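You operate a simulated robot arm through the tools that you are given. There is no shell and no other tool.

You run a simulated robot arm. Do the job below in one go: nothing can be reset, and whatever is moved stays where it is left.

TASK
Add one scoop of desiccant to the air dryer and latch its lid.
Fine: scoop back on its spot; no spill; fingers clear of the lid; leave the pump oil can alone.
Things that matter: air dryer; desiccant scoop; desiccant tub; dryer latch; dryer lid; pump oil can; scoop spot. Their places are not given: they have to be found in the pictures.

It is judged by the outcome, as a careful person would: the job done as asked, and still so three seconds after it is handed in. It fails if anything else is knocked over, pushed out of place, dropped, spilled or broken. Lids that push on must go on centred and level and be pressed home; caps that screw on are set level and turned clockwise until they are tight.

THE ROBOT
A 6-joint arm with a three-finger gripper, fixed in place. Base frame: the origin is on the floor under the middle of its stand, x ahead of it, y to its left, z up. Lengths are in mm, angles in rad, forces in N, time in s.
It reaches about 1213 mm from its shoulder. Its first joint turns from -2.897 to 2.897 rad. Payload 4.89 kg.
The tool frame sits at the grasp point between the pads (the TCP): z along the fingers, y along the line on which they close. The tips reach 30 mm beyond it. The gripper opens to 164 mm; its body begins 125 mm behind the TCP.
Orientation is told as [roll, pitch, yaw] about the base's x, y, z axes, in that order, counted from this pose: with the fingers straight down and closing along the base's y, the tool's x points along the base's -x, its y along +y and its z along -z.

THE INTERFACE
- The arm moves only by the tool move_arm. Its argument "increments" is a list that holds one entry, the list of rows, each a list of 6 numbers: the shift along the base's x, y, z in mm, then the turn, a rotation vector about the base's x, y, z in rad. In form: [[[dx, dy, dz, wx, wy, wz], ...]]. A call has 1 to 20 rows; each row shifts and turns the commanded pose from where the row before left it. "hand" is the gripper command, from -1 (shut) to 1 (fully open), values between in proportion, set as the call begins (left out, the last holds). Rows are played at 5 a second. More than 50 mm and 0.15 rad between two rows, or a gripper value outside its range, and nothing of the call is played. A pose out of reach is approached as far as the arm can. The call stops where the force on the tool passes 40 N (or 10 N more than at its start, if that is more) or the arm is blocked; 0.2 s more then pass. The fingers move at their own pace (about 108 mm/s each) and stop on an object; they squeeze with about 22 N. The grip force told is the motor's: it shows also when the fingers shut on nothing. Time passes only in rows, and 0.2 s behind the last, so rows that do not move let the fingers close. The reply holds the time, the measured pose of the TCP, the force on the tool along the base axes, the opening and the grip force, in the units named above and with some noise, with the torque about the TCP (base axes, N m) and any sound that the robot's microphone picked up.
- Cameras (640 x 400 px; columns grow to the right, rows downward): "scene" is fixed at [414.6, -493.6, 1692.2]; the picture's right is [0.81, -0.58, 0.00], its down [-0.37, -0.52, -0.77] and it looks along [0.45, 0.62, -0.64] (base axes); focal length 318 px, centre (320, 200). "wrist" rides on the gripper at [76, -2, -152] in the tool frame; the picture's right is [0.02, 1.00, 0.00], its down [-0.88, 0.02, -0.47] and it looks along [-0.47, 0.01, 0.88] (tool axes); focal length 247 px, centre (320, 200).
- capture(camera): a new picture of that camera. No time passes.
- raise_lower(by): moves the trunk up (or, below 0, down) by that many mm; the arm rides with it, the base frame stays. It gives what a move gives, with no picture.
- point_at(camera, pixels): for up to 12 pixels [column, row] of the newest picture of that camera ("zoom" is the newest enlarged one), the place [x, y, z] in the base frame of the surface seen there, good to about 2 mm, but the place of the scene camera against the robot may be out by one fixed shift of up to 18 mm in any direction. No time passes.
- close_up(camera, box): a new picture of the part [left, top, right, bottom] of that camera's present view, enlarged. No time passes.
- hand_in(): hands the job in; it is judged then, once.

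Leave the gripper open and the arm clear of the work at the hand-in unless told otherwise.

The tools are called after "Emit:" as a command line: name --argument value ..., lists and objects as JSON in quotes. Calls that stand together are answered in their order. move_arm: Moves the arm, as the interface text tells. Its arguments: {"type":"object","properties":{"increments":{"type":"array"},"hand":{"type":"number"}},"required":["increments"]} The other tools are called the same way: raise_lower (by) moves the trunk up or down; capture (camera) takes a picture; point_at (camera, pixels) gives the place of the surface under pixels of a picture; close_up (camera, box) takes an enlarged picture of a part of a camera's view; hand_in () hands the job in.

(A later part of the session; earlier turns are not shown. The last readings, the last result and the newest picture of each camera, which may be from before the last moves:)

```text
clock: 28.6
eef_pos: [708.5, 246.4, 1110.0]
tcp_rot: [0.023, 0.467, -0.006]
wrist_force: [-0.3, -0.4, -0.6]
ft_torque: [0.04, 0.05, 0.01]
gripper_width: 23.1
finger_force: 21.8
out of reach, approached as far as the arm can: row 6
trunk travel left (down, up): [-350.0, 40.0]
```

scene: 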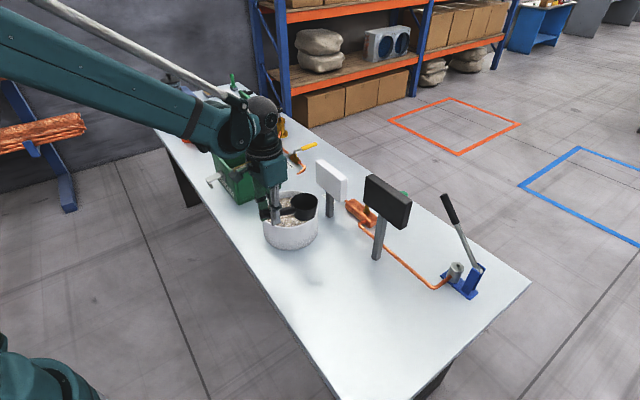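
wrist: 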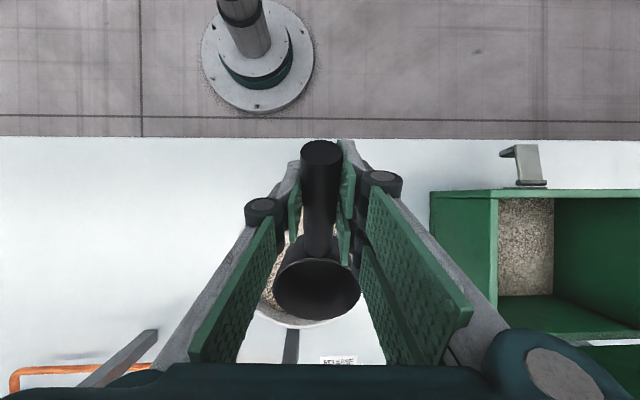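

The tilt limit doesn't depend on height; it is a wrist limit with this vertical grip. A better grip has the gripper leaning back along the handle, so nose-down tilt becomes easy and pouring is a roll. I'll set the scoop back and regrip. First I look for a marked scoop spot on the bench while it is clear.

Emit:
close_up --camera "scene" --box '[270, 230, 430, 330]'

Emit:
capture --camera "scene"

```text
4.00 times, centred on (350, 280) of scene
```

zoom: 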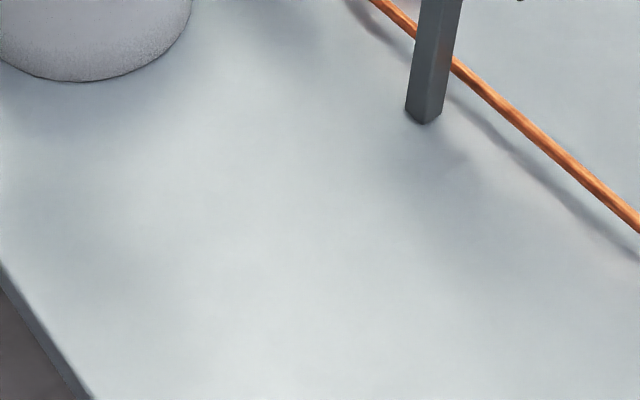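

```text
taken
```

scene: 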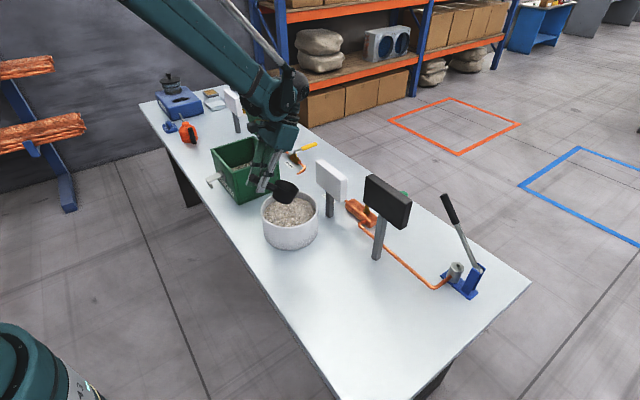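

There is no mark on the bench, so the spot is where the scoop first stood. I level the scoop and carry it back to above its spot.

Emit:
move_arm --increments '[[[-4, 0, 0, -0.006, -0.117, 0.002], [-4, 0, 0, -0.006, -0.117, 0.002], [-4, 0, 0, -0.006, -0.117, 0.002], [-4, 0, 0, -0.005, -0.116, 0], [0, -40, 0, 0, 0, 0], [0, -45, 0, 0, 0, 0], [0, -45, 0, 0, 0, 0], [0, -45, 0, 0, 0, 0], [0, -45, 0, 0, 0, 0], [0, -45, 0, 0, 0, 0], [0, -42, 0, 0, 0, 0], [0, 0, 0, 0, 0, 0], [0, 0, 0, 0, 0, 0]]]'

Emit:
capture --camera "wrist"

```text
clock: 31.4
eef_pos: [693.0, -62.9, 1111.5]
tcp_rot: [0.004, 0.003, -0.007]
wrist_force: [-0.2, -1.3, -1.3]
ft_torque: [0.04, 0.12, -0.01]
gripper_width: 23.0
finger_force: 22.3
trunk travel left (down, up): [-350.0, 40.0]
```

```text
taken
```

wrist: 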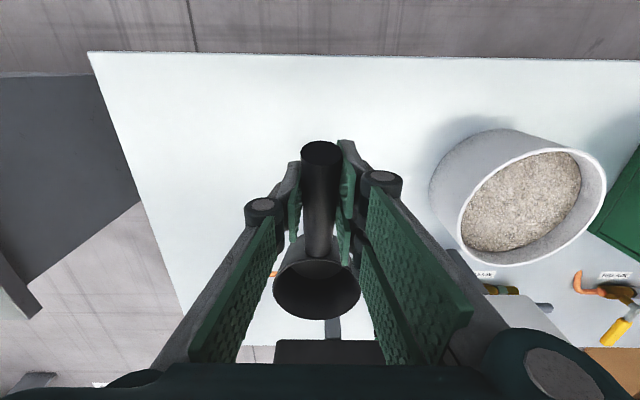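

The scoop hasn't moved in the grip. I lower it to just above the bench with small corrections.

Emit:
move_arm --increments '[[[-2.3, 1.7, -20, -0.004, -0.003, 0.007], [0, 0, -40, 0, 0, 0], [0, 0, -40, 0, 0, 0], [0, 0, -40, 0, 0, 0], [0, 0, -30, 0, 0, 0], [0, 0, -20, 0, 0, 0], [0, 0, -5, 0, 0, 0], [0, 0, 0, 0, 0, 0]]]'

```text
clock: 33.1
eef_pos: [691.2, -59.8, 915.5]
tcp_rot: [0.0, -0.002, 0.001]
wrist_force: [-0.3, 0.0, -1.8]
ft_torque: [-0.03, 0.2, 0.01]
gripper_width: 23.1
finger_force: 22.0
trunk travel left (down, up): [-350.0, 40.0]
```

Emit:
move_arm --increments '[[[0, -0.7, -2, 0, 0, 0], [0, 0, -1.5, 0, 0, 0], [0, 0, -1, 0, 0, 0], [0, 0, 0, 0, 0, 0]]]'

```text
clock: 34.1
eef_pos: [691.2, -60.2, 911.4]
tcp_rot: [0.0, 0.001, -0.003]
wrist_force: [0.5, 0.3, 0.2]
ft_torque: [0.01, -0.24, 0.03]
gripper_width: 23.5
finger_force: 22.6
trunk travel left (down, up): [-350.0, 40.0]
```

The scoop's weight is now on the bench (force has gone to ≈0). I open in two stages and rise.

Emit:
move_arm --increments '[[[0, 0, 0, 0, 0, 0], [0, 0, 0, 0, 0, 0]]]' --hand -0.6

Emit:
move_arm --increments '[[[0, 0, 0, 0, 0, 0], [0, 0, 0, 0, 0, 0], [0, 0, 20, 0, 0, 0], [0, 0, 40, 0, 0, 0], [-20, 0, 40, 0, 0, 0], [-30, 0, 30, 0, 0, 0], [0, 0, 0, 0, 0, 0]]]' --hand 0.2

Emit:
capture --camera "wrist"

Emit:
close_up --camera "wrist" --box '[240, 130, 400, 270]'

```text
clock: 34.8
eef_pos: [692.1, -60.4, 911.8]
tcp_rot: [-0.001, -0.002, 0.0]
wrist_force: [-1.0, -0.4, -0.2]
ft_torque: [-0.02, -0.04, 0.03]
gripper_width: 32.8
finger_force: 0.0
trunk travel left (down, up): [-350.0, 40.0]
```

```text
clock: 36.4
eef_pos: [640.7, -59.6, 1044.5]
tcp_rot: [-0.001, -0.004, 0.001]
wrist_force: [-2.3, 0.4, 0.2]
ft_torque: [0.01, -0.25, 0.0]
gripper_width: 98.5
finger_force: 0.0
trunk travel left (down, up): [-350.0, 40.0]
```

```text
taken
```

wrist: 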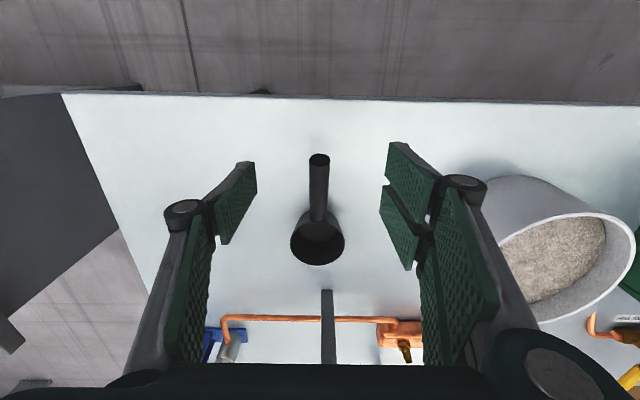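

```text
2.86 times, centred on (320, 200) of wrist
```

zoom: 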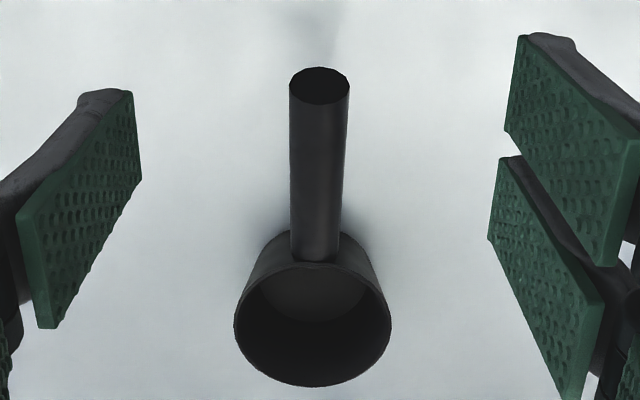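

Emit:
point_at --camera "wrist" --pixels '[[319, 158], [319, 166], [319, 178], [319, 190], [318, 200], [318, 212], [318, 221], [318, 263], [291, 240], [344, 240], [310, 178], [328, 178]]'

Emit:
point_at --camera "wrist" --pixels '[[320, 100], [320, 110], [200, 97], [450, 105], [75, 100], [100, 200]]'

```text
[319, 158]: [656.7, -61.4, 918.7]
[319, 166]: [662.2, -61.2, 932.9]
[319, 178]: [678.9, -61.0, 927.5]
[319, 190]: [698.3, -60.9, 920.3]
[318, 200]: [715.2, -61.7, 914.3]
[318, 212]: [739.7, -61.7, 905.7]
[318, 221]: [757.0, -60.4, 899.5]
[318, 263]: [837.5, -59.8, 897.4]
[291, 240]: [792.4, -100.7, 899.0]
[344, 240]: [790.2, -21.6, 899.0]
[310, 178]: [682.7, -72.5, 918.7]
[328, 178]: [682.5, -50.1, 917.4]
```

```text
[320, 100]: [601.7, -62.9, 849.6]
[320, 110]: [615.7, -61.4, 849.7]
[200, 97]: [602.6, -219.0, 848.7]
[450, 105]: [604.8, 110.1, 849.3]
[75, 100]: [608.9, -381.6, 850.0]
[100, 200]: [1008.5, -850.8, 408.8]
```

The scoop is back on its original spot (handle end x≈657, far rim x≈837.5, y≈-61). Now I tilt the gripper back 0.7 rad (fingers pointing forward and down) above it and see if that pose is reachable.

Emit:
move_arm --increments '[[[-2, 0, 0, 0, -0.14, 0], [-2, 0, 0, 0, -0.14, 0], [-2, 0, 0, 0, -0.14, 0], [-2, 0, 0, 0, -0.14, 0], [-2, 0, 0, 0, -0.14, 0], [0, 0, 0, 0, 0, 0], [0, 0, 0, 0, 0, 0]]]' --hand 0.2

Emit:
capture --camera "wrist"

Emit:
capture --camera "scene"

```text
clock: 38.0
eef_pos: [653.8, -64.6, 1096.7]
tcp_rot: [0.0, -0.698, 0.001]
wrist_force: [-0.3, 0.4, -0.2]
ft_torque: [0.05, -0.02, 0.03]
gripper_width: 98.5
finger_force: 0.0
out of reach, approached as far as the arm can: row 4, 5
trunk travel left (down, up): [-350.0, 40.0]
```

```text
taken
```

wrist: 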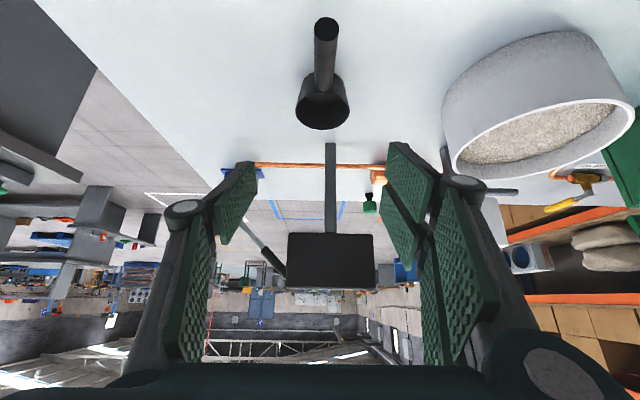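

```text
taken
```

scene: 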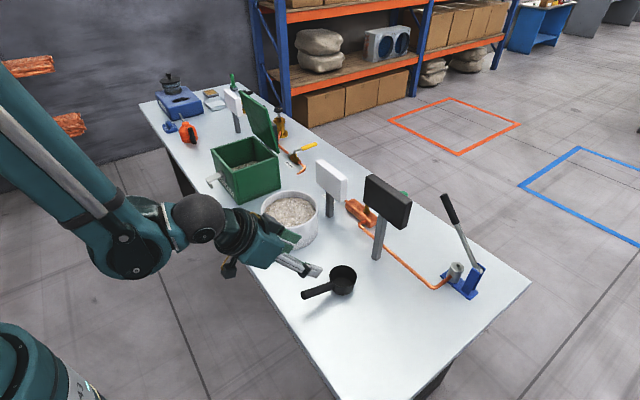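

The tilt is reached but the arm is too folded with the trunk this high, so the position was off. I lower the trunk by 100 mm; the fingers stay well above the scoop (TCP goes to z≈997).

Emit:
raise_lower --by -100

Emit:
move_arm --increments '[[[-10, 3.5, 0, 0, 0, 0], [-10, 0, 0, 0, 0, 0], [0, 0, 0, 0, 0, 0]]]'

```text
clock: 39.3
eef_pos: [654.1, -63.6, 996.7]
tcp_rot: [-0.002, -0.7, 0.002]
wrist_force: [-0.4, 0.2, -0.4]
ft_torque: [0.0, 0.01, -0.02]
gripper_width: 98.4
finger_force: 0.0
trunk travel left (down, up): [-250.0, 140.0]
```

```text
clock: 40.1
eef_pos: [636.0, -60.1, 1003.0]
tcp_rot: [-0.001, -0.699, 0.001]
wrist_force: [-0.3, 1.0, -0.2]
ft_torque: [0.02, -0.06, -0.03]
gripper_width: 98.2
finger_force: 0.0
out of reach, approached as far as the arm can: row 2
trunk travel left (down, up): [-250.0, 140.0]
```

Now at (636, -60, 1003). I move onto the approach line along the tool axis, then forward and down to the handle in steps, stopping short first.

Emit:
move_arm --increments '[[[5, -1, -15, 0, 0, 0], [5, 0, -20, 0, 0, 0], [13, 0, -15, 0, 0, 0], [0, 0, 0, 0, 0, 0]]]'

Emit:
capture --camera "wrist"

Emit:
close_up --camera "scene" --box '[230, 190, 410, 320]'

```text
clock: 41.1
eef_pos: [672.8, -64.7, 988.7]
tcp_rot: [-0.001, -0.697, 0.0]
wrist_force: [0.3, 0.0, -0.9]
ft_torque: [0.01, 0.04, -0.01]
gripper_width: 98.6
finger_force: 0.1
out of reach, approached as far as the arm can: row 1, 2, 3
trunk travel left (down, up): [-250.0, 140.0]
```

```text
taken
```

wrist: 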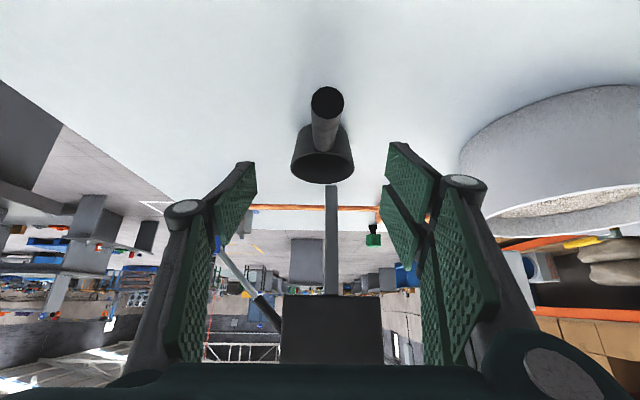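

```text
3.08 times, centred on (320, 255) of scene
```

zoom: 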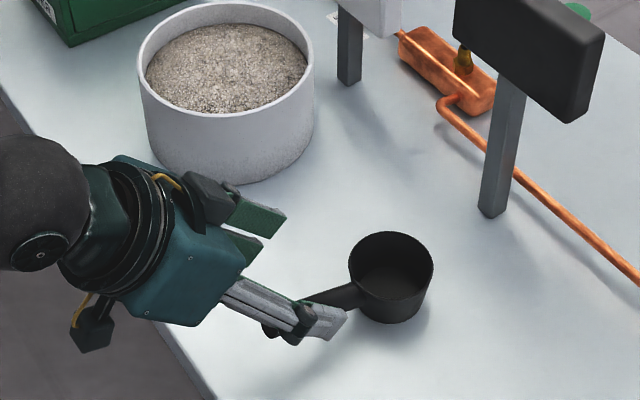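

The arm is at its folding limit at this trunk height. I raise the arm 80 mm and then lower the trunk by 120 mm so the same hand height becomes comfortable.

Emit:
move_arm --increments '[[[0, 3, 40, 0, 0, 0], [-10, 0, 40, 0, 0, 0], [0, 0, 0, 0, 0, 0]]]'

Emit:
raise_lower --by -120

```text
clock: 41.9
eef_pos: [660.3, -60.5, 1066.0]
tcp_rot: [-0.002, -0.698, 0.002]
wrist_force: [-1.0, -0.7, 0.7]
ft_torque: [-0.01, -0.1, -0.03]
gripper_width: 98.5
finger_force: 0.1
trunk travel left (down, up): [-250.0, 140.0]
```

```text
clock: 43.4
eef_pos: [662.7, -60.6, 946.7]
tcp_rot: [0.0, -0.7, 0.001]
wrist_force: [0.2, -0.3, 1.1]
ft_torque: [-0.01, 0.0, 0.0]
gripper_width: 98.2
finger_force: 0.1
trunk travel left (down, up): [-130.0, 260.0]
```

Now at (663, -60.6, 947). I move forward and down along the tool axis to the handle.

Emit:
move_arm --increments '[[[10, 0, -12, 0, 0, 0], [10, 0, -12, 0, 0, 0], [9, 0, -11, 0, 0, 0], [0, 0, 0, 0, 0, 0], [0, 0, 0, 0, 0, 0]]]'

Emit:
capture --camera "wrist"

Emit:
close_up --camera "scene" --box '[230, 190, 410, 320]'

```text
clock: 44.6
eef_pos: [693.2, -60.3, 910.3]
tcp_rot: [-0.001, -0.7, 0.001]
wrist_force: [0.5, 0.4, 0.7]
ft_torque: [-0.02, 0.03, -0.01]
gripper_width: 98.1
finger_force: 0.0
trunk travel left (down, up): [-130.0, 260.0]
```

```text
taken
```

wrist: 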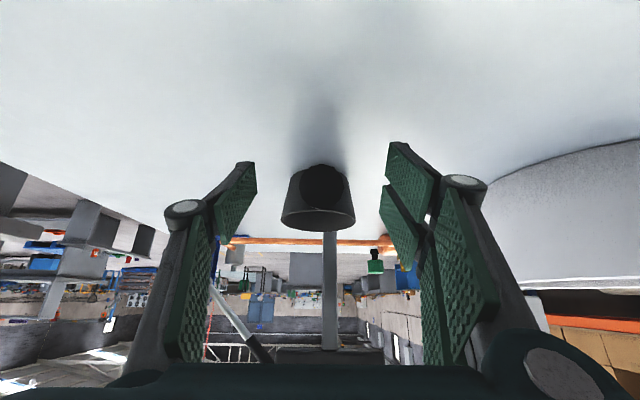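

```text
3.08 times, centred on (320, 255) of scene
```

zoom: 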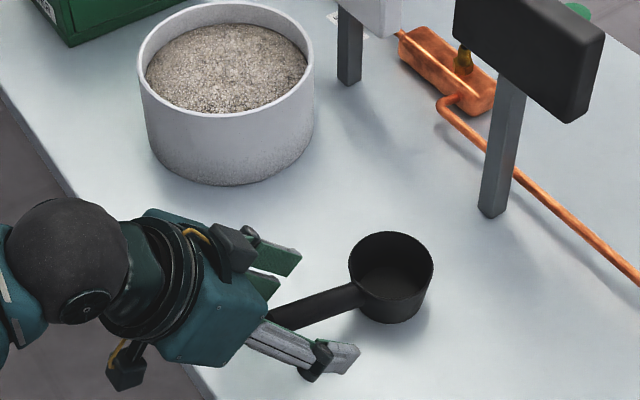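

Exactly at the target. I check that the handle is centred (its end disc near (322,186) in the wrist view) before closing.

Emit:
close_up --camera "wrist" --box '[230, 130, 410, 270]'

Emit:
point_at --camera "wrist" --pixels '[[322, 187], [322, 170], [322, 204], [304, 187], [340, 187], [252, 190], [392, 190], [318, 228]]'

```text
2.86 times, centred on (320, 200) of wrist
```

zoom: 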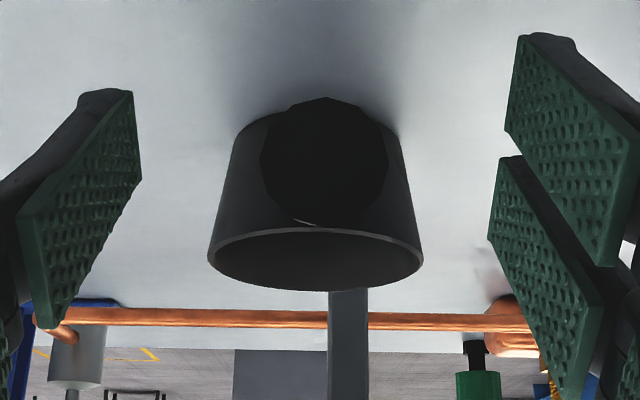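

```text
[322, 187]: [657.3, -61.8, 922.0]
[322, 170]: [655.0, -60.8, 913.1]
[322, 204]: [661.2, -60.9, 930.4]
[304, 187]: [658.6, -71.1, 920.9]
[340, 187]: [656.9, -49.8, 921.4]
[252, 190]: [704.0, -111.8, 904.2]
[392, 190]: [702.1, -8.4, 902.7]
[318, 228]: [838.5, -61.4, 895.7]
```

The handle is centred (end at y≈-60.5, z≈922). I close in two stages.

Emit:
move_arm --increments '[[[0, -0.5, 0, 0, 0, 0], [0, 0, 0, 0, 0, 0], [0, 0, 0, 0, 0, 0]]]' --hand -0.62

Emit:
move_arm --increments '[[[0, 0, 0, 0, 0, 0], [0, 0, 0, 0, 0, 0], [0, 0, 0, 0, 0, 0], [0, 0, 0, 0, 0, 0]]]' --hand -1

Emit:
capture --camera "wrist"

Emit:
close_up --camera "scene" --box '[230, 190, 410, 320]'

```text
clock: 45.4
eef_pos: [691.0, -60.0, 911.4]
tcp_rot: [-0.001, -0.699, 0.003]
wrist_force: [-0.5, -0.3, 0.1]
ft_torque: [-0.02, 0.01, -0.01]
gripper_width: 31.3
finger_force: 0.0
trunk travel left (down, up): [-130.0, 260.0]
```

```text
clock: 46.4
eef_pos: [691.4, -59.2, 911.3]
tcp_rot: [-0.002, -0.699, 0.003]
wrist_force: [-0.4, -0.1, -0.2]
ft_torque: [0.02, 0.08, 0.03]
gripper_width: 24.3
finger_force: 21.5
trunk travel left (down, up): [-130.0, 260.0]
```

```text
taken
```

wrist: 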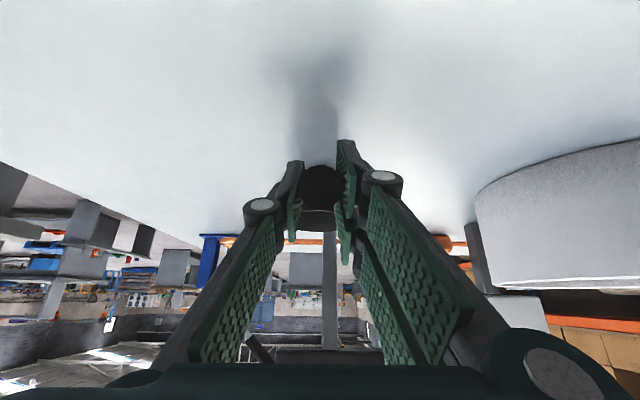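

```text
3.08 times, centred on (320, 255) of scene
```

zoom: 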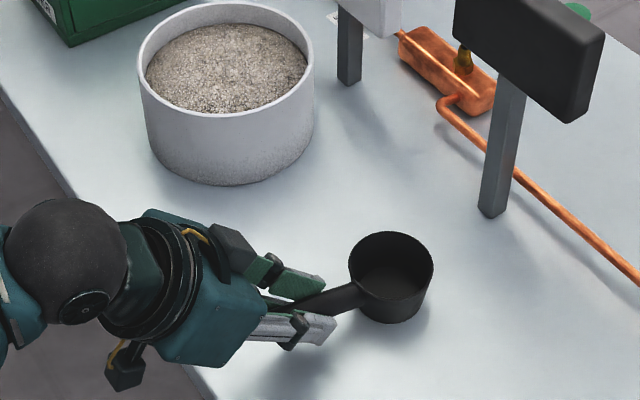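

Gripped (24.3 mm). I lift slowly by 20 mm and check for slip.

Emit:
move_arm --increments '[[[0, 0, 4, 0, 0, 0], [0, 0, 6, 0, 0, 0], [0, 0, 10, 0, 0, 0], [0, 0, 0, 0, 0, 0], [0, 0, 0, 0, 0, 0]]]'

Emit:
close_up --camera "scene" --box '[230, 190, 410, 320]'

Emit:
capture --camera "wrist"

```text
clock: 47.6
eef_pos: [692.2, -61.4, 932.7]
tcp_rot: [-0.003, -0.7, 0.002]
wrist_force: [0.6, -0.2, -1.9]
ft_torque: [0.0, 0.12, -0.02]
gripper_width: 24.4
finger_force: 21.9
trunk travel left (down, up): [-130.0, 260.0]
```

```text
3.08 times, centred on (320, 255) of scene
```

zoom: 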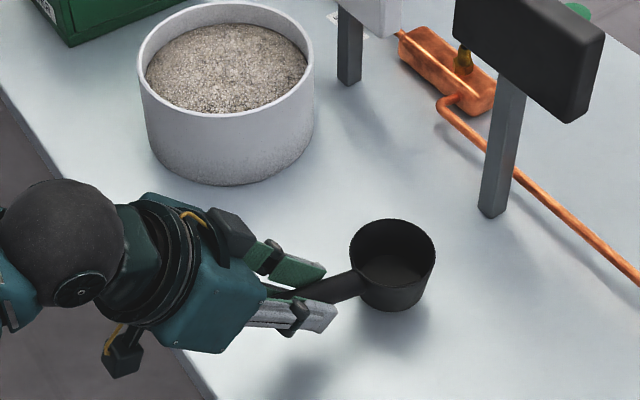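

```text
taken
```

wrist: 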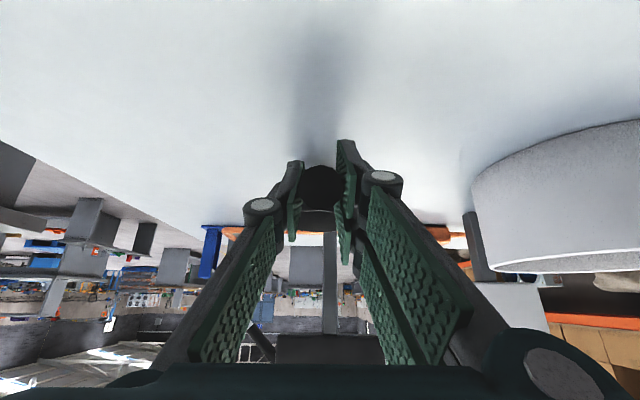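

It holds level. Before filling, I'll test the pouring motion with the empty scoop. I lift to z≈1110 and carry it across to in front of the dryer (cup over the box, well clear of walls and lid).

Emit:
move_arm --increments '[[[0, 0, 30, 0, 0, 0], [0, 0, 40, 0, 0, 0], [0, 0, 40, 0, 0, 0], [0, 0, 40, 0, 0, 0], [0, 0, 30, 0, 0, 0], [0, 40, 0, 0, 0, 0], [0, 45, 0, 0, 0, 0], [0, 45, 0, 0, 0, 0], [0, 45, 0, 0, 0, 0], [0, 45, 0, 0, 0, 0], [0, 45, 0, 0, 0, 0], [0, 45, 0, 0, 0, 0], [0, 45, 0, 0, 0, 0], [0, 45, 0, 0, 0, 0], [0, 0, 0, 0, 0, 0], [0, 0, 0, 0, 0, 0]]]'

Emit:
capture --camera "wrist"

Emit:
capture --camera "scene"

```text
clock: 51.0
eef_pos: [694.0, 340.4, 1114.5]
tcp_rot: [-0.001, -0.702, 0.002]
wrist_force: [1.0, 0.1, -1.3]
ft_torque: [-0.03, 0.13, -0.02]
gripper_width: 24.2
finger_force: 21.9
trunk travel left (down, up): [-130.0, 260.0]
```

```text
taken
```

wrist: 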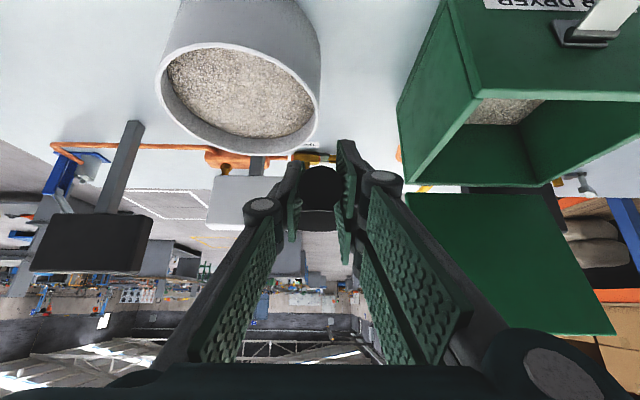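

```text
taken
```

scene: 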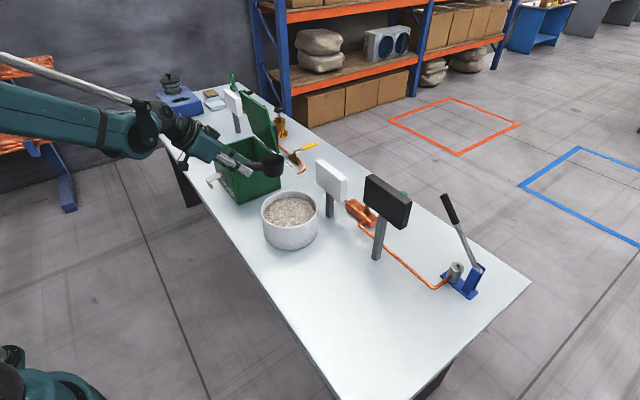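

Now over to y≈600 at the same height; the cup bottom (≈1054) passes 45 mm above the box wall. Then I try the roll with the empty scoop.

Emit:
move_arm --increments '[[[0, 45, 0, 0, 0, 0], [0, 45, 0, 0, 0, 0], [0, 45, 0, 0, 0, 0], [0, 45, 0, 0, 0, 0], [0, 45, 0, 0, 0, 0], [0, 35, 0, 0, 0, 0], [0, 0, 0, 0, 0, 0], [0, 0, 0, 0, 0, 0]]]'

Emit:
capture --camera "wrist"

Emit:
close_up --camera "scene" --box '[170, 70, 350, 210]'

```text
clock: 52.8
eef_pos: [690.5, 602.5, 1110.7]
tcp_rot: [-0.002, -0.699, 0.002]
wrist_force: [0.4, 0.0, -2.2]
ft_torque: [-0.03, 0.12, -0.06]
gripper_width: 24.2
finger_force: 22.8
trunk travel left (down, up): [-130.0, 260.0]
```

```text
taken
```

wrist: 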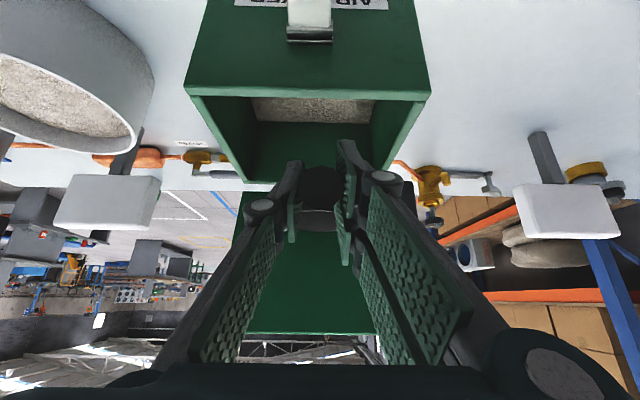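

```text
2.86 times, centred on (260, 140) of scene
```

zoom: 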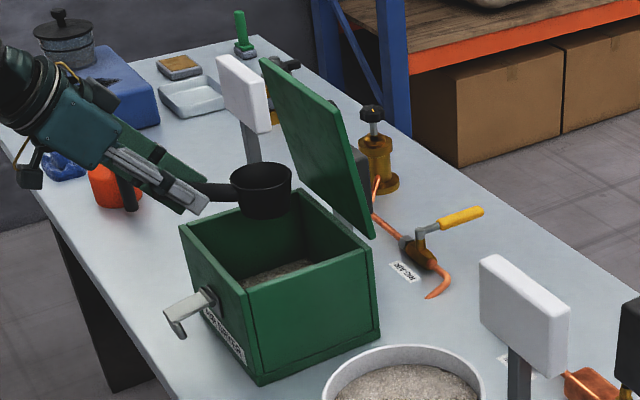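

The cup is over the open box. I test the roll about x in steps (empty), first 1.05 rad.

Emit:
move_arm --increments '[[[0, 0, 0, 0.15, 0, 0], [0, 0, 0, 0.15, 0, 0], [0, 0, 0, 0.15, 0, 0], [0, 0, 0, 0.15, 0, 0], [0, 0, 0, 0.15, 0, 0], [0, 0, 0, 0.15, 0, 0], [0, 0, 0, 0.15, 0, 0], [0, 0, 0, 0, 0, 0]]]'

Emit:
close_up --camera "scene" --box '[170, 70, 350, 210]'

```text
clock: 54.6
eef_pos: [691.6, 599.0, 1112.0]
tcp_rot: [1.157, -0.326, -0.63]
wrist_force: [0.0, 0.1, -2.3]
ft_torque: [-0.06, 0.1, -0.01]
gripper_width: 24.4
finger_force: 22.2
trunk travel left (down, up): [-130.0, 260.0]
```

```text
2.86 times, centred on (260, 140) of scene
```

zoom: 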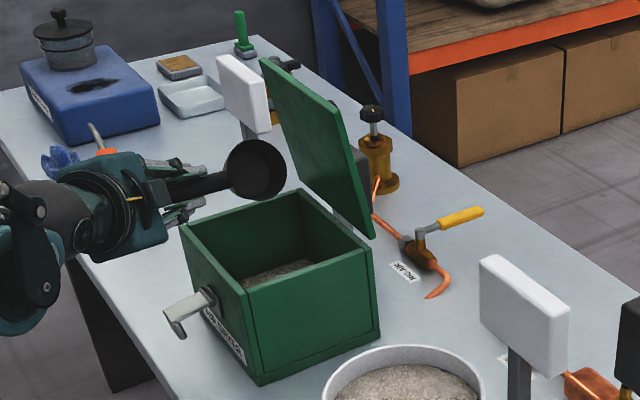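

The roll works so far. I continue with another 1.05 rad (to 120°).

Emit:
move_arm --increments '[[[0, 0, 0, 0.15, 0, 0], [0, 0, 0, 0.15, 0, 0], [0, 0, 0, 0.15, 0, 0], [0, 0, 0, 0.15, 0, 0], [0, 0, 0, 0.15, 0, 0], [0, 0, 0, 0.15, 0, 0], [0, 0, 0, 0.15, 0, 0], [0, 0, 0, 0, 0, 0]]]'

Emit:
close_up --camera "scene" --box '[170, 70, 350, 210]'

Emit:
capture --camera "scene"

```text
clock: 56.4
eef_pos: [695.9, 592.9, 1111.1]
tcp_rot: [1.987, 0.326, -0.619]
wrist_force: [0.8, -0.8, -0.6]
ft_torque: [-0.1, 0.09, 0.07]
gripper_width: 24.4
finger_force: 22.3
out of reach, approached as far as the arm can: row 7
trunk travel left (down, up): [-130.0, 260.0]
```

```text
2.86 times, centred on (260, 140) of scene
```

zoom: 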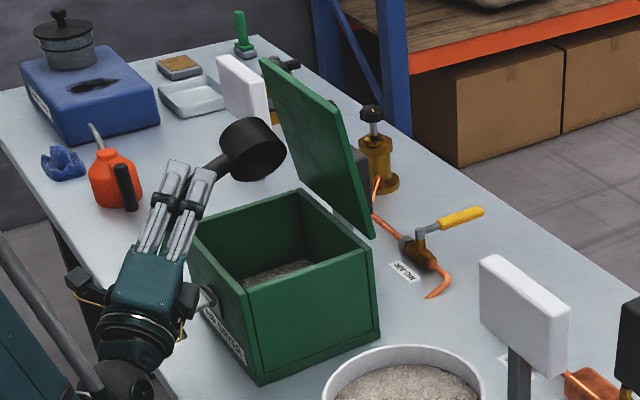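

```text
taken
```

scene: 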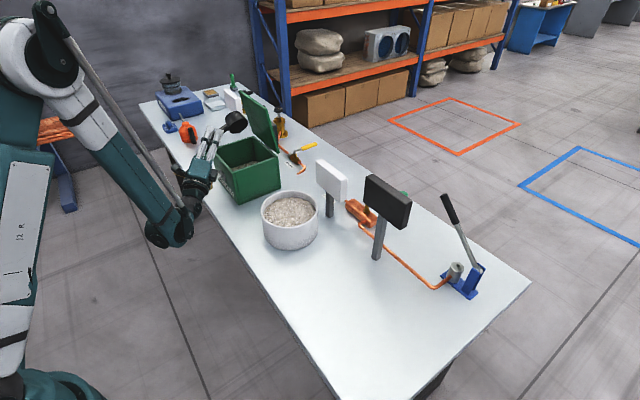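

The roll reaches about 115°, with the cup inverted over the box: pouring will work. I roll back to level.

Emit:
move_arm --increments '[[[0, 0, 0, -0.15, 0, 0], [0, 0, 0, -0.15, 0, 0], [0, 0, 0, -0.15, 0, 0], [0, 0, 0, -0.15, 0, 0], [0, 0, 0, -0.15, 0, 0], [0, 0, 0, -0.15, 0, 0], [0, 0, 0, -0.15, 0, 0], [0, 0, 0, -0.15, 0, 0], [0, 0, 0, -0.15, 0, 0], [0, 0, 0, -0.15, 0, 0], [0, 0, 0, -0.15, 0, 0], [0, 0, 0, -0.15, 0, 0], [0, 0, 0, -0.1, 0, 0], [0, 0, 0, 0, 0, 0]]]'

```text
clock: 59.4
eef_pos: [695.9, 594.0, 1111.6]
tcp_rot: [0.258, -0.684, -0.165]
wrist_force: [0.7, 0.6, -1.5]
ft_torque: [-0.03, 0.11, -0.03]
gripper_width: 24.3
finger_force: 22.1
trunk travel left (down, up): [-130.0, 260.0]
```

About 0.2 rad of roll is left. I undo it, then carry the scoop back level to above the tub (y≈240).

Emit:
move_arm --increments '[[[0, 0, 0, -0.1, 0, 0], [0, 0, 0, -0.099, 0, 0], [0, -40, 0, 0, 0, 0], [0, -45, 0, 0, 0, 0], [0, -45, 0, 0, 0, 0], [0, -45, 0, 0, 0, 0], [0, -45, 0, 0, 0, 0], [0, -45, 0, 0, 0, 0], [0, -45, 0, 0, 0, 0], [0, -43, 0, 0, 0, 0], [0, 0, 0, 0, 0, 0], [0, 0, 0, 0, 0, 0]]]'

Emit:
capture --camera "wrist"

Emit:
capture --camera "scene"

```text
clock: 62.0
eef_pos: [696.4, 240.4, 1111.4]
tcp_rot: [0.0, -0.7, -0.001]
wrist_force: [-0.4, -1.1, -1.5]
ft_torque: [0.03, 0.11, 0.03]
gripper_width: 24.2
finger_force: 22.2
trunk travel left (down, up): [-130.0, 260.0]
```

```text
taken
```

wrist: 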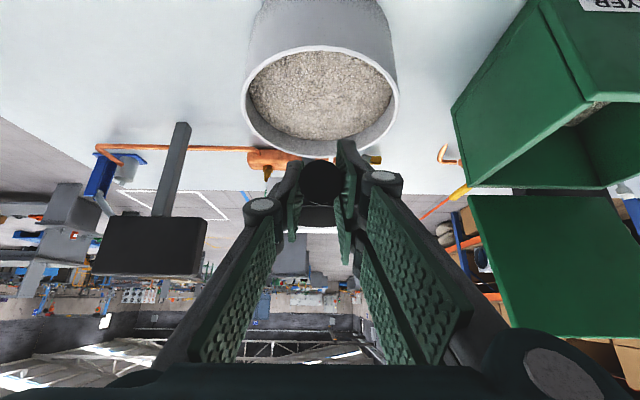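

```text
taken
```

scene: 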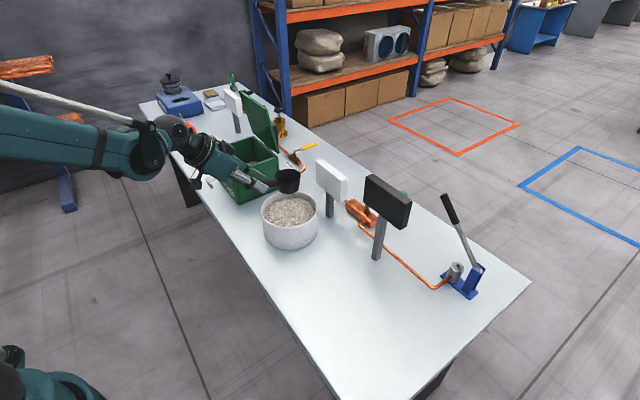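

I check the scoop's hold (rim points in the scene camera) and re-measure the tub rim and granule surface from the wrist.

Emit:
close_up --camera "scene" --box '[220, 130, 360, 260]'

Emit:
point_at --camera "wrist" --pixels '[[243, 100], [399, 100], [320, 48], [320, 60], [290, 90], [340, 90], [320, 110], [270, 90], [375, 90], [320, 130], [288, 148], [320, 75]]'

```text
3.08 times, centred on (290, 195) of scene
```

zoom: 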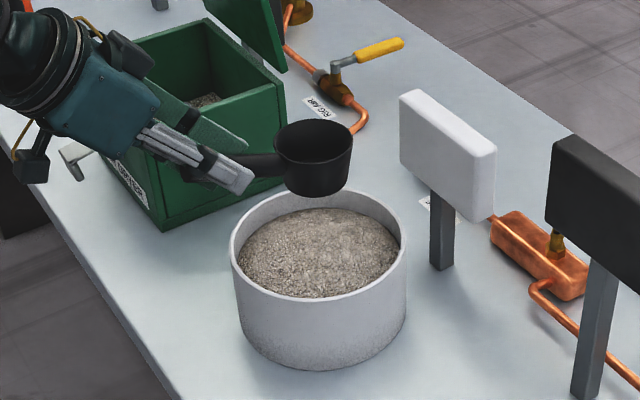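

```text
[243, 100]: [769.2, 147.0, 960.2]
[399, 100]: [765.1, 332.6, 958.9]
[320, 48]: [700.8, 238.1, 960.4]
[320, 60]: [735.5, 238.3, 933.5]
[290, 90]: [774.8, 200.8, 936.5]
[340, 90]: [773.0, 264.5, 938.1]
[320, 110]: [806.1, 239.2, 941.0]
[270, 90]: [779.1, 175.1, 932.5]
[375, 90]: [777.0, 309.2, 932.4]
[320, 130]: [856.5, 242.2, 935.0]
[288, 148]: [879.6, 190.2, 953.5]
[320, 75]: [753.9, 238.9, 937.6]
```

Emit:
point_at --camera "zoom" --pixels '[[276, 140], [352, 140], [314, 121], [314, 164], [240, 240], [405, 240], [320, 190], [320, 298], [320, 230], [314, 150], [285, 175], [340, 175]]'

```text
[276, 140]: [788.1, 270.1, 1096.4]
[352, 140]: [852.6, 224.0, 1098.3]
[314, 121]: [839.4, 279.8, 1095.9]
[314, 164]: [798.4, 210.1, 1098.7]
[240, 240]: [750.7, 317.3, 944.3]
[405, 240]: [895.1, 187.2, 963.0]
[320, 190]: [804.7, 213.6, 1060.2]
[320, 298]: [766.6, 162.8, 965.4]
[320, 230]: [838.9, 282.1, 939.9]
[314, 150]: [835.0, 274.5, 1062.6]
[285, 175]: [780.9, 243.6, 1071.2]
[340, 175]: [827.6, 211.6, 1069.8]
```

Scoop level, cup centred over the tub (offset ≈+4 mm in x). Tub centre ≈(797, 240), rim z≈960, granule surface 941 in the middle. Now I tilt nose-down 45° above the tub.

Emit:
move_arm --increments '[[[0.6, 0, 9.3, 0, 0.14, 0], [3, 0, 8.1, 0, 0.14, 0], [4.9, 0, 7.2, 0, 0.14, 0], [5.7, 0, 4.2, 0, 0.14, 0], [8.3, 0, 0.8, 0, 0.14, 0], [6, 0, -4.1, 0, 0.085, 0], [0, 0, 0, 0, 0, 0], [0, 0, 0, 0, 0, 0]]]'

Emit:
capture --camera "wrist"

Emit:
close_up --camera "scene" --box '[220, 130, 360, 260]'

```text
clock: 63.8
eef_pos: [724.4, 241.3, 1135.8]
tcp_rot: [-0.001, 0.086, 0.0]
wrist_force: [0.2, 0.4, -1.7]
ft_torque: [0.01, 0.14, -0.01]
gripper_width: 24.0
finger_force: 22.1
trunk travel left (down, up): [-130.0, 260.0]
```

```text
taken
```

wrist: 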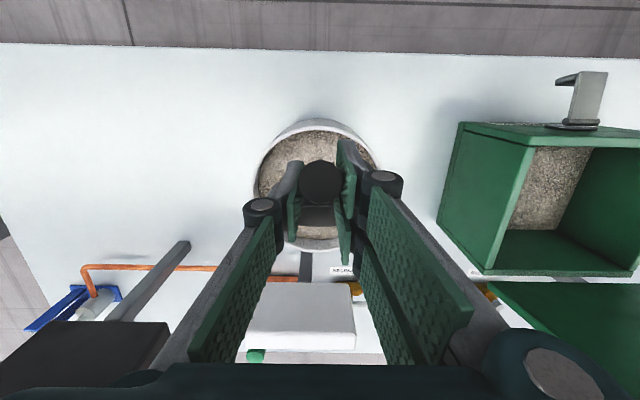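

```text
3.08 times, centred on (290, 195) of scene
```

zoom: 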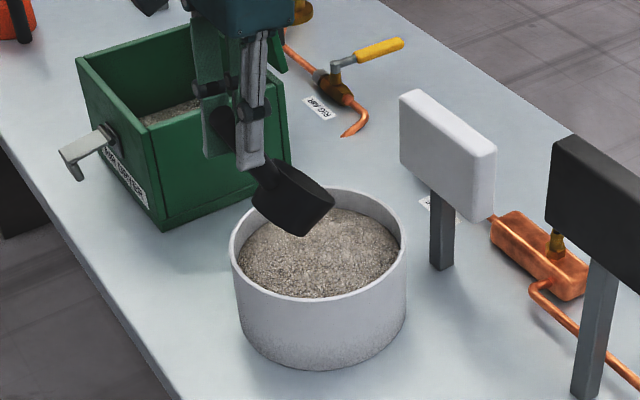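

The scoop is tilted 45° above the tub. I check the cup's position against the tub in the same picture.

Emit:
point_at --camera "zoom" --pixels '[[285, 168], [333, 197], [300, 232], [255, 190], [325, 215], [310, 180], [330, 300], [232, 260], [405, 235], [350, 190], [320, 260], [265, 215]]'

```text
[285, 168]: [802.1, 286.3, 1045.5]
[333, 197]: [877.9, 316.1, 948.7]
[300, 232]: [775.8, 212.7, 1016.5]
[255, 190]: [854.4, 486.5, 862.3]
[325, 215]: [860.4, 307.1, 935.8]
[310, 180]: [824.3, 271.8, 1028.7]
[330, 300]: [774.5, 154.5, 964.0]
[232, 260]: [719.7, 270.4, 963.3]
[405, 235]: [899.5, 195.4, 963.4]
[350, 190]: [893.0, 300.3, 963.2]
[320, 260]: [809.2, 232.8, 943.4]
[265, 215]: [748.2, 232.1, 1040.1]
```

The cup is in line with the tub. I lower it straight in by 129 mm (cup bottom then about 865, above the tub floor), slowing at the end and watching the force.

Emit:
move_arm --increments '[[[0, -0.5, -30, 0, 0, 0], [0, 0, -25, 0, 0, 0], [0, 0, -20, 0, 0, 0], [0, 0, -15, 0, 0, 0], [0, 0, -12, 0, 0, 0], [0, 0, -10, 0, 0, 0], [0, 0, -9, 0, 0, 0], [0, 0, -8, 0, 0, 0], [0, 0, 0, 0, 0, 0]]]'

Emit:
close_up --camera "scene" --box '[220, 130, 360, 260]'

Emit:
capture --camera "wrist"

```text
clock: 65.8
eef_pos: [725.2, 240.6, 1007.2]
tcp_rot: [-0.001, 0.085, 0.0]
wrist_force: [0.5, 0.2, -2.8]
ft_torque: [-0.03, 0.05, 0.01]
gripper_width: 24.5
finger_force: 22.2
trunk travel left (down, up): [-130.0, 260.0]
```

```text
3.08 times, centred on (290, 195) of scene
```

zoom: 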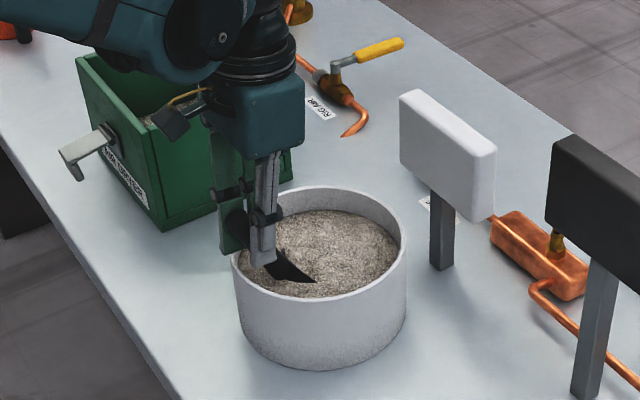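

```text
taken
```

wrist: 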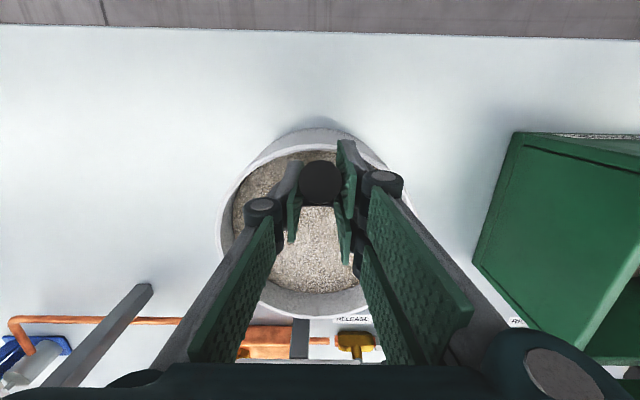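

The cup front is under the granules with no notable force. Now I push forward 25 mm, then level it out while rising, keeping the fingers above the rim.

Emit:
move_arm --increments '[[[6, 0, 0, 0, 0, 0], [6, 0, 0, 0, 0, 0], [6.5, 0, 0, 0, 0, 0], [6.2, 0, 0, 0, 0, 0], [-2, 0, -3.9, 0, -0.085, 0], [-1.5, 0, -3.6, 0, -0.1, 0], [-0.7, 0, -3.3, 0, -0.1, 0], [-1.9, 0, -3.9, 0, -0.1, 0], [-4.9, 0, 0.5, 0, -0.1, 0], [-4, 0, 2.1, 0, -0.1, 0], [-3, 0, 3.7, 0, -0.1, 0], [-1.9, 0, 7.5, 0, -0.1, 0], [0, 0, 0, 0, 0, 0]]]'

Emit:
close_up --camera "scene" --box '[220, 130, 360, 260]'

Emit:
capture --camera "wrist"

```text
clock: 68.6
eef_pos: [729.4, 241.8, 1006.8]
tcp_rot: [-0.001, -0.702, 0.001]
wrist_force: [-0.4, -0.7, -2.9]
ft_torque: [0.01, 0.21, -0.04]
gripper_width: 24.7
finger_force: 21.9
trunk travel left (down, up): [-130.0, 260.0]
```

```text
3.08 times, centred on (290, 195) of scene
```

zoom: 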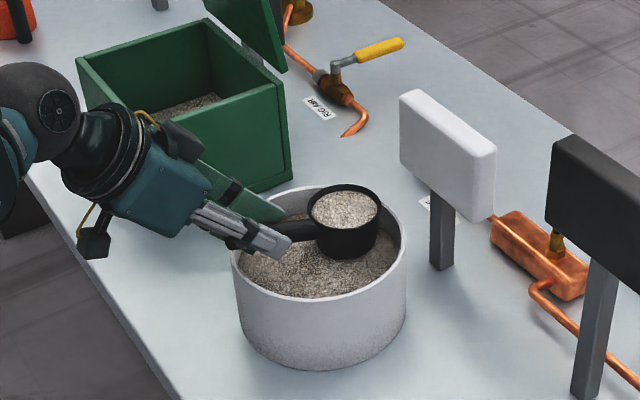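

```text
taken
```

wrist: 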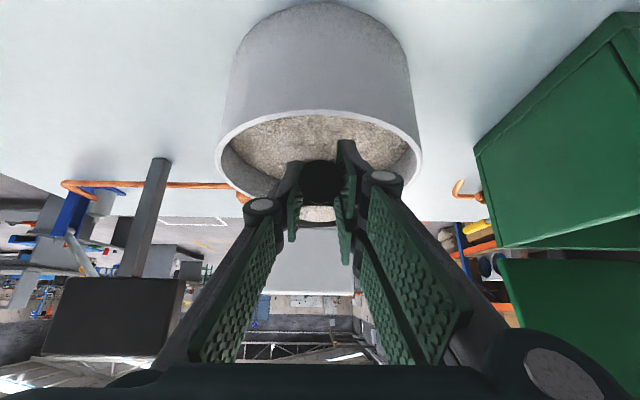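

The scoop came up full of granules and level. I check its level, then lift gently straight up.

Emit:
point_at --camera "zoom" --pixels '[[309, 203], [379, 212], [347, 186], [335, 228], [345, 205], [330, 210], [360, 210]]'

Emit:
move_arm --increments '[[[-2, 0, 10, 0, 0, 0], [-4, 0, 18, 0, 0, 0], [-4, 0, 25, 0, 0, 0], [-4, 0, 28, 0, 0, 0], [-4, 0, 25, 0, 0, 0], [-2, 0, 12, 0, 0, 0], [0, 0, 0, 0, 0, 0], [0, 0, 0, 0, 0, 0]]]'

Emit:
close_up --camera "scene" --box '[220, 130, 360, 260]'

```text
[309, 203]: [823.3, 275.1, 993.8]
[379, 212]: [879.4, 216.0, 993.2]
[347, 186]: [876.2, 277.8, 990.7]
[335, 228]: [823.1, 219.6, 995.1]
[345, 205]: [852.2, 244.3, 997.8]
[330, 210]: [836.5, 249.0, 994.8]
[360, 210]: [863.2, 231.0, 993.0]
```

```text
clock: 70.4
eef_pos: [709.6, 240.2, 1124.8]
tcp_rot: [0.0, -0.701, -0.001]
wrist_force: [1.2, -0.4, -2.7]
ft_torque: [-0.02, 0.17, 0.02]
gripper_width: 24.4
finger_force: 21.8
trunk travel left (down, up): [-130.0, 260.0]
```

```text
3.08 times, centred on (290, 195) of scene
```

zoom: 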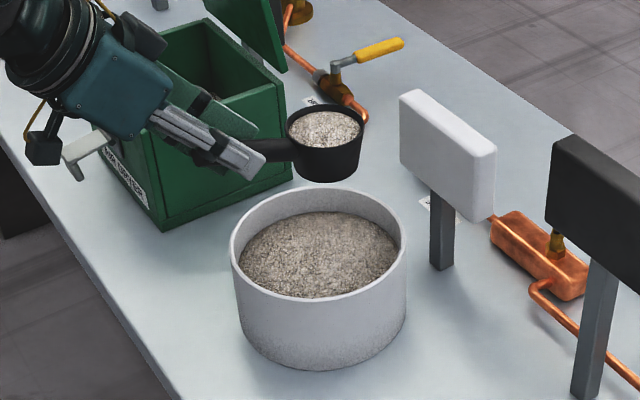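

Full and steady, nothing spilled. I carry it slowly to the dryer at z≈1120 with a slow start and stop, correcting a 0.03 rad nose-down tilt.

Emit:
move_arm --increments '[[[0, 8, 0, 0, -0.015, 0], [-2, 16, 0, 0, -0.015, 0], [-2, 24, 0, 0, 0, 0], [-2, 30, 0, 0, 0, 0], [-2, 30, 0, 0, 0, 0], [-2, 30, 0, 0, 0, 0], [-2, 30, 0, 0, 0, 0], [-2, 30, 0, 0, 0, 0], [-2, 30, 0, 0, 0, 0], [-2, 30, 0, 0, 0, 0], [-1, 30, 0, 0, 0, 0], [0, 30, 0, 0, 0, 0], [0, 23, 0, 0, 0, 0], [0, 15, 0, 0, 0, 0], [0, 8, 0, 0, 0, 0], [0, 0, 0, 0, 0, 0], [0, 0, 0, 0, 0, 0]]]'

Emit:
close_up --camera "scene" --box '[170, 70, 350, 210]'

Emit:
capture --camera "wrist"

```text
clock: 74.0
eef_pos: [689.0, 605.9, 1124.8]
tcp_rot: [0.001, -0.729, 0.0]
wrist_force: [0.3, 0.3, -1.5]
ft_torque: [-0.03, 0.23, -0.02]
gripper_width: 24.2
finger_force: 22.4
trunk travel left (down, up): [-130.0, 260.0]
```

```text
2.86 times, centred on (260, 140) of scene
```

zoom: 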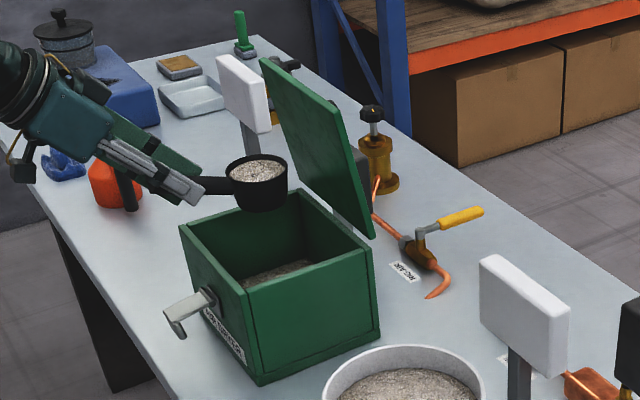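

```text
taken
```

wrist: 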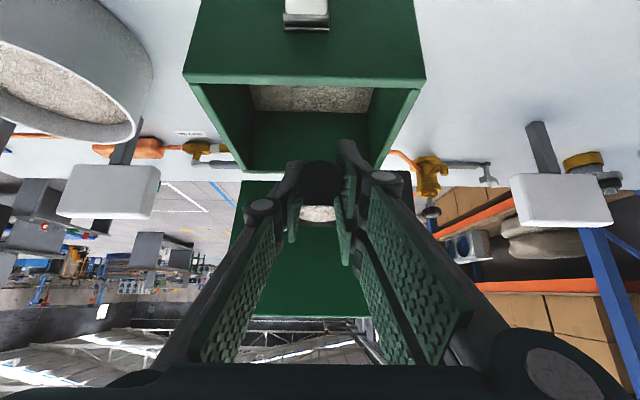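

I verify the cup against the box edges in this same picture.

Emit:
point_at --camera "zoom" --pixels '[[227, 172], [288, 172], [262, 154], [252, 188], [182, 226], [244, 290], [370, 250], [303, 193], [262, 168], [255, 305], [240, 210], [290, 90]]'

```text
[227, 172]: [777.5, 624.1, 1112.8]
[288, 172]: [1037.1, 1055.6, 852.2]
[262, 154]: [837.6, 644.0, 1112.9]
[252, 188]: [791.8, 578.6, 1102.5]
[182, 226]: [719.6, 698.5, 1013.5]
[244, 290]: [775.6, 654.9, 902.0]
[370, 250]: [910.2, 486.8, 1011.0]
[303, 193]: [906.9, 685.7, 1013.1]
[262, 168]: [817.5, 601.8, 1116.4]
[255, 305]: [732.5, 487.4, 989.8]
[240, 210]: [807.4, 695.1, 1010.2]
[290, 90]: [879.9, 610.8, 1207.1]
```

The cup is centred over the box opening (cup ≈(815, 606), box centre ≈(815, 592) in scene coordinates). I lower 24 mm and begin the pour with a slow roll, first 0.9 rad.

Emit:
move_arm --increments '[[[0, 0, -12, 0, 0, 0], [0, 0, -12, 0, 0, 0], [0, 0, 0, 0.09, 0, 0], [0, 0, 0, 0.09, 0, 0], [0, 0, 0, 0.09, 0, 0], [0, 0, 0, 0.09, 0, 0], [0, 0, 0, 0.09, 0, 0], [0, 0, 0, 0.09, 0, 0], [0, 0, 0, 0.09, 0, 0], [0, 0, 0, 0.09, 0, 0], [0, 0, 0, 0.09, 0, 0], [0, 0, 0, 0.09, 0, 0], [0, 0, 0, 0, 0, 0]]]'

Emit:
close_up --camera "scene" --box '[170, 70, 350, 210]'

```text
clock: 76.8
eef_pos: [689.7, 604.8, 1101.5]
tcp_rot: [1.037, -0.429, -0.612]
wrist_force: [-0.8, 0.0, -2.5]
ft_torque: [-0.05, 0.16, -0.01]
gripper_width: 24.3
finger_force: 22.0
trunk travel left (down, up): [-130.0, 260.0]
```

```text
2.86 times, centred on (260, 140) of scene
```

zoom: 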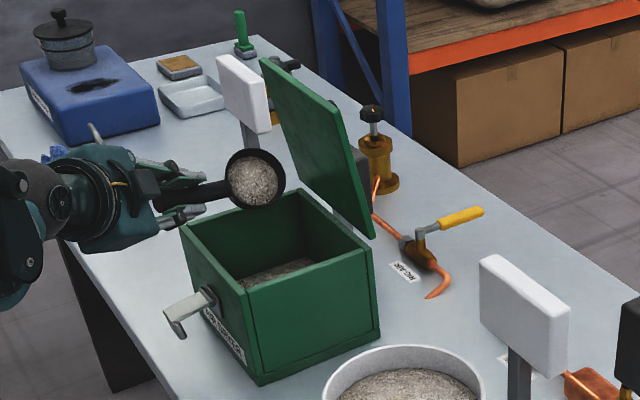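

At about 52° the granules are still in the cup. I continue the roll, another 1.0 rad.

Emit:
move_arm --increments '[[[0, 0, 0, 0.09, 0, 0], [0, 0, 0, 0.09, 0, 0], [0, 0, 0, 0.09, 0, 0], [0, 0, 0, 0.09, 0, 0], [0, 0, 0, 0.09, 0, 0], [0, 0, 0, 0.09, 0, 0], [0, 0, 0, 0.09, 0, 0], [0, 0, 0, 0.09, 0, 0], [0, 0, 0, 0.09, 0, 0], [0, 0, 0, 0.09, 0, 0], [0, 0, 0, 0.09, 0, 0], [0, 0, 0, 0, 0, 0], [0, 0, 0, 0, 0, 0], [0, 0, 0, 0, 0, 0]]]'

Emit:
close_up --camera "scene" --box '[170, 70, 350, 210]'

```text
clock: 79.8
eef_pos: [691.3, 604.8, 1099.7]
tcp_rot: [1.813, 0.211, -0.704]
wrist_force: [-0.7, 0.5, -0.9]
ft_torque: [-0.06, 0.1, -0.02]
gripper_width: 24.1
finger_force: 21.5
trunk travel left (down, up): [-130.0, 260.0]
```

```text
2.86 times, centred on (260, 140) of scene
```

zoom: 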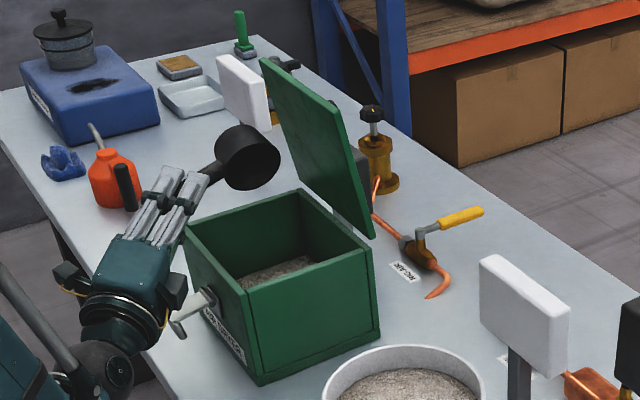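

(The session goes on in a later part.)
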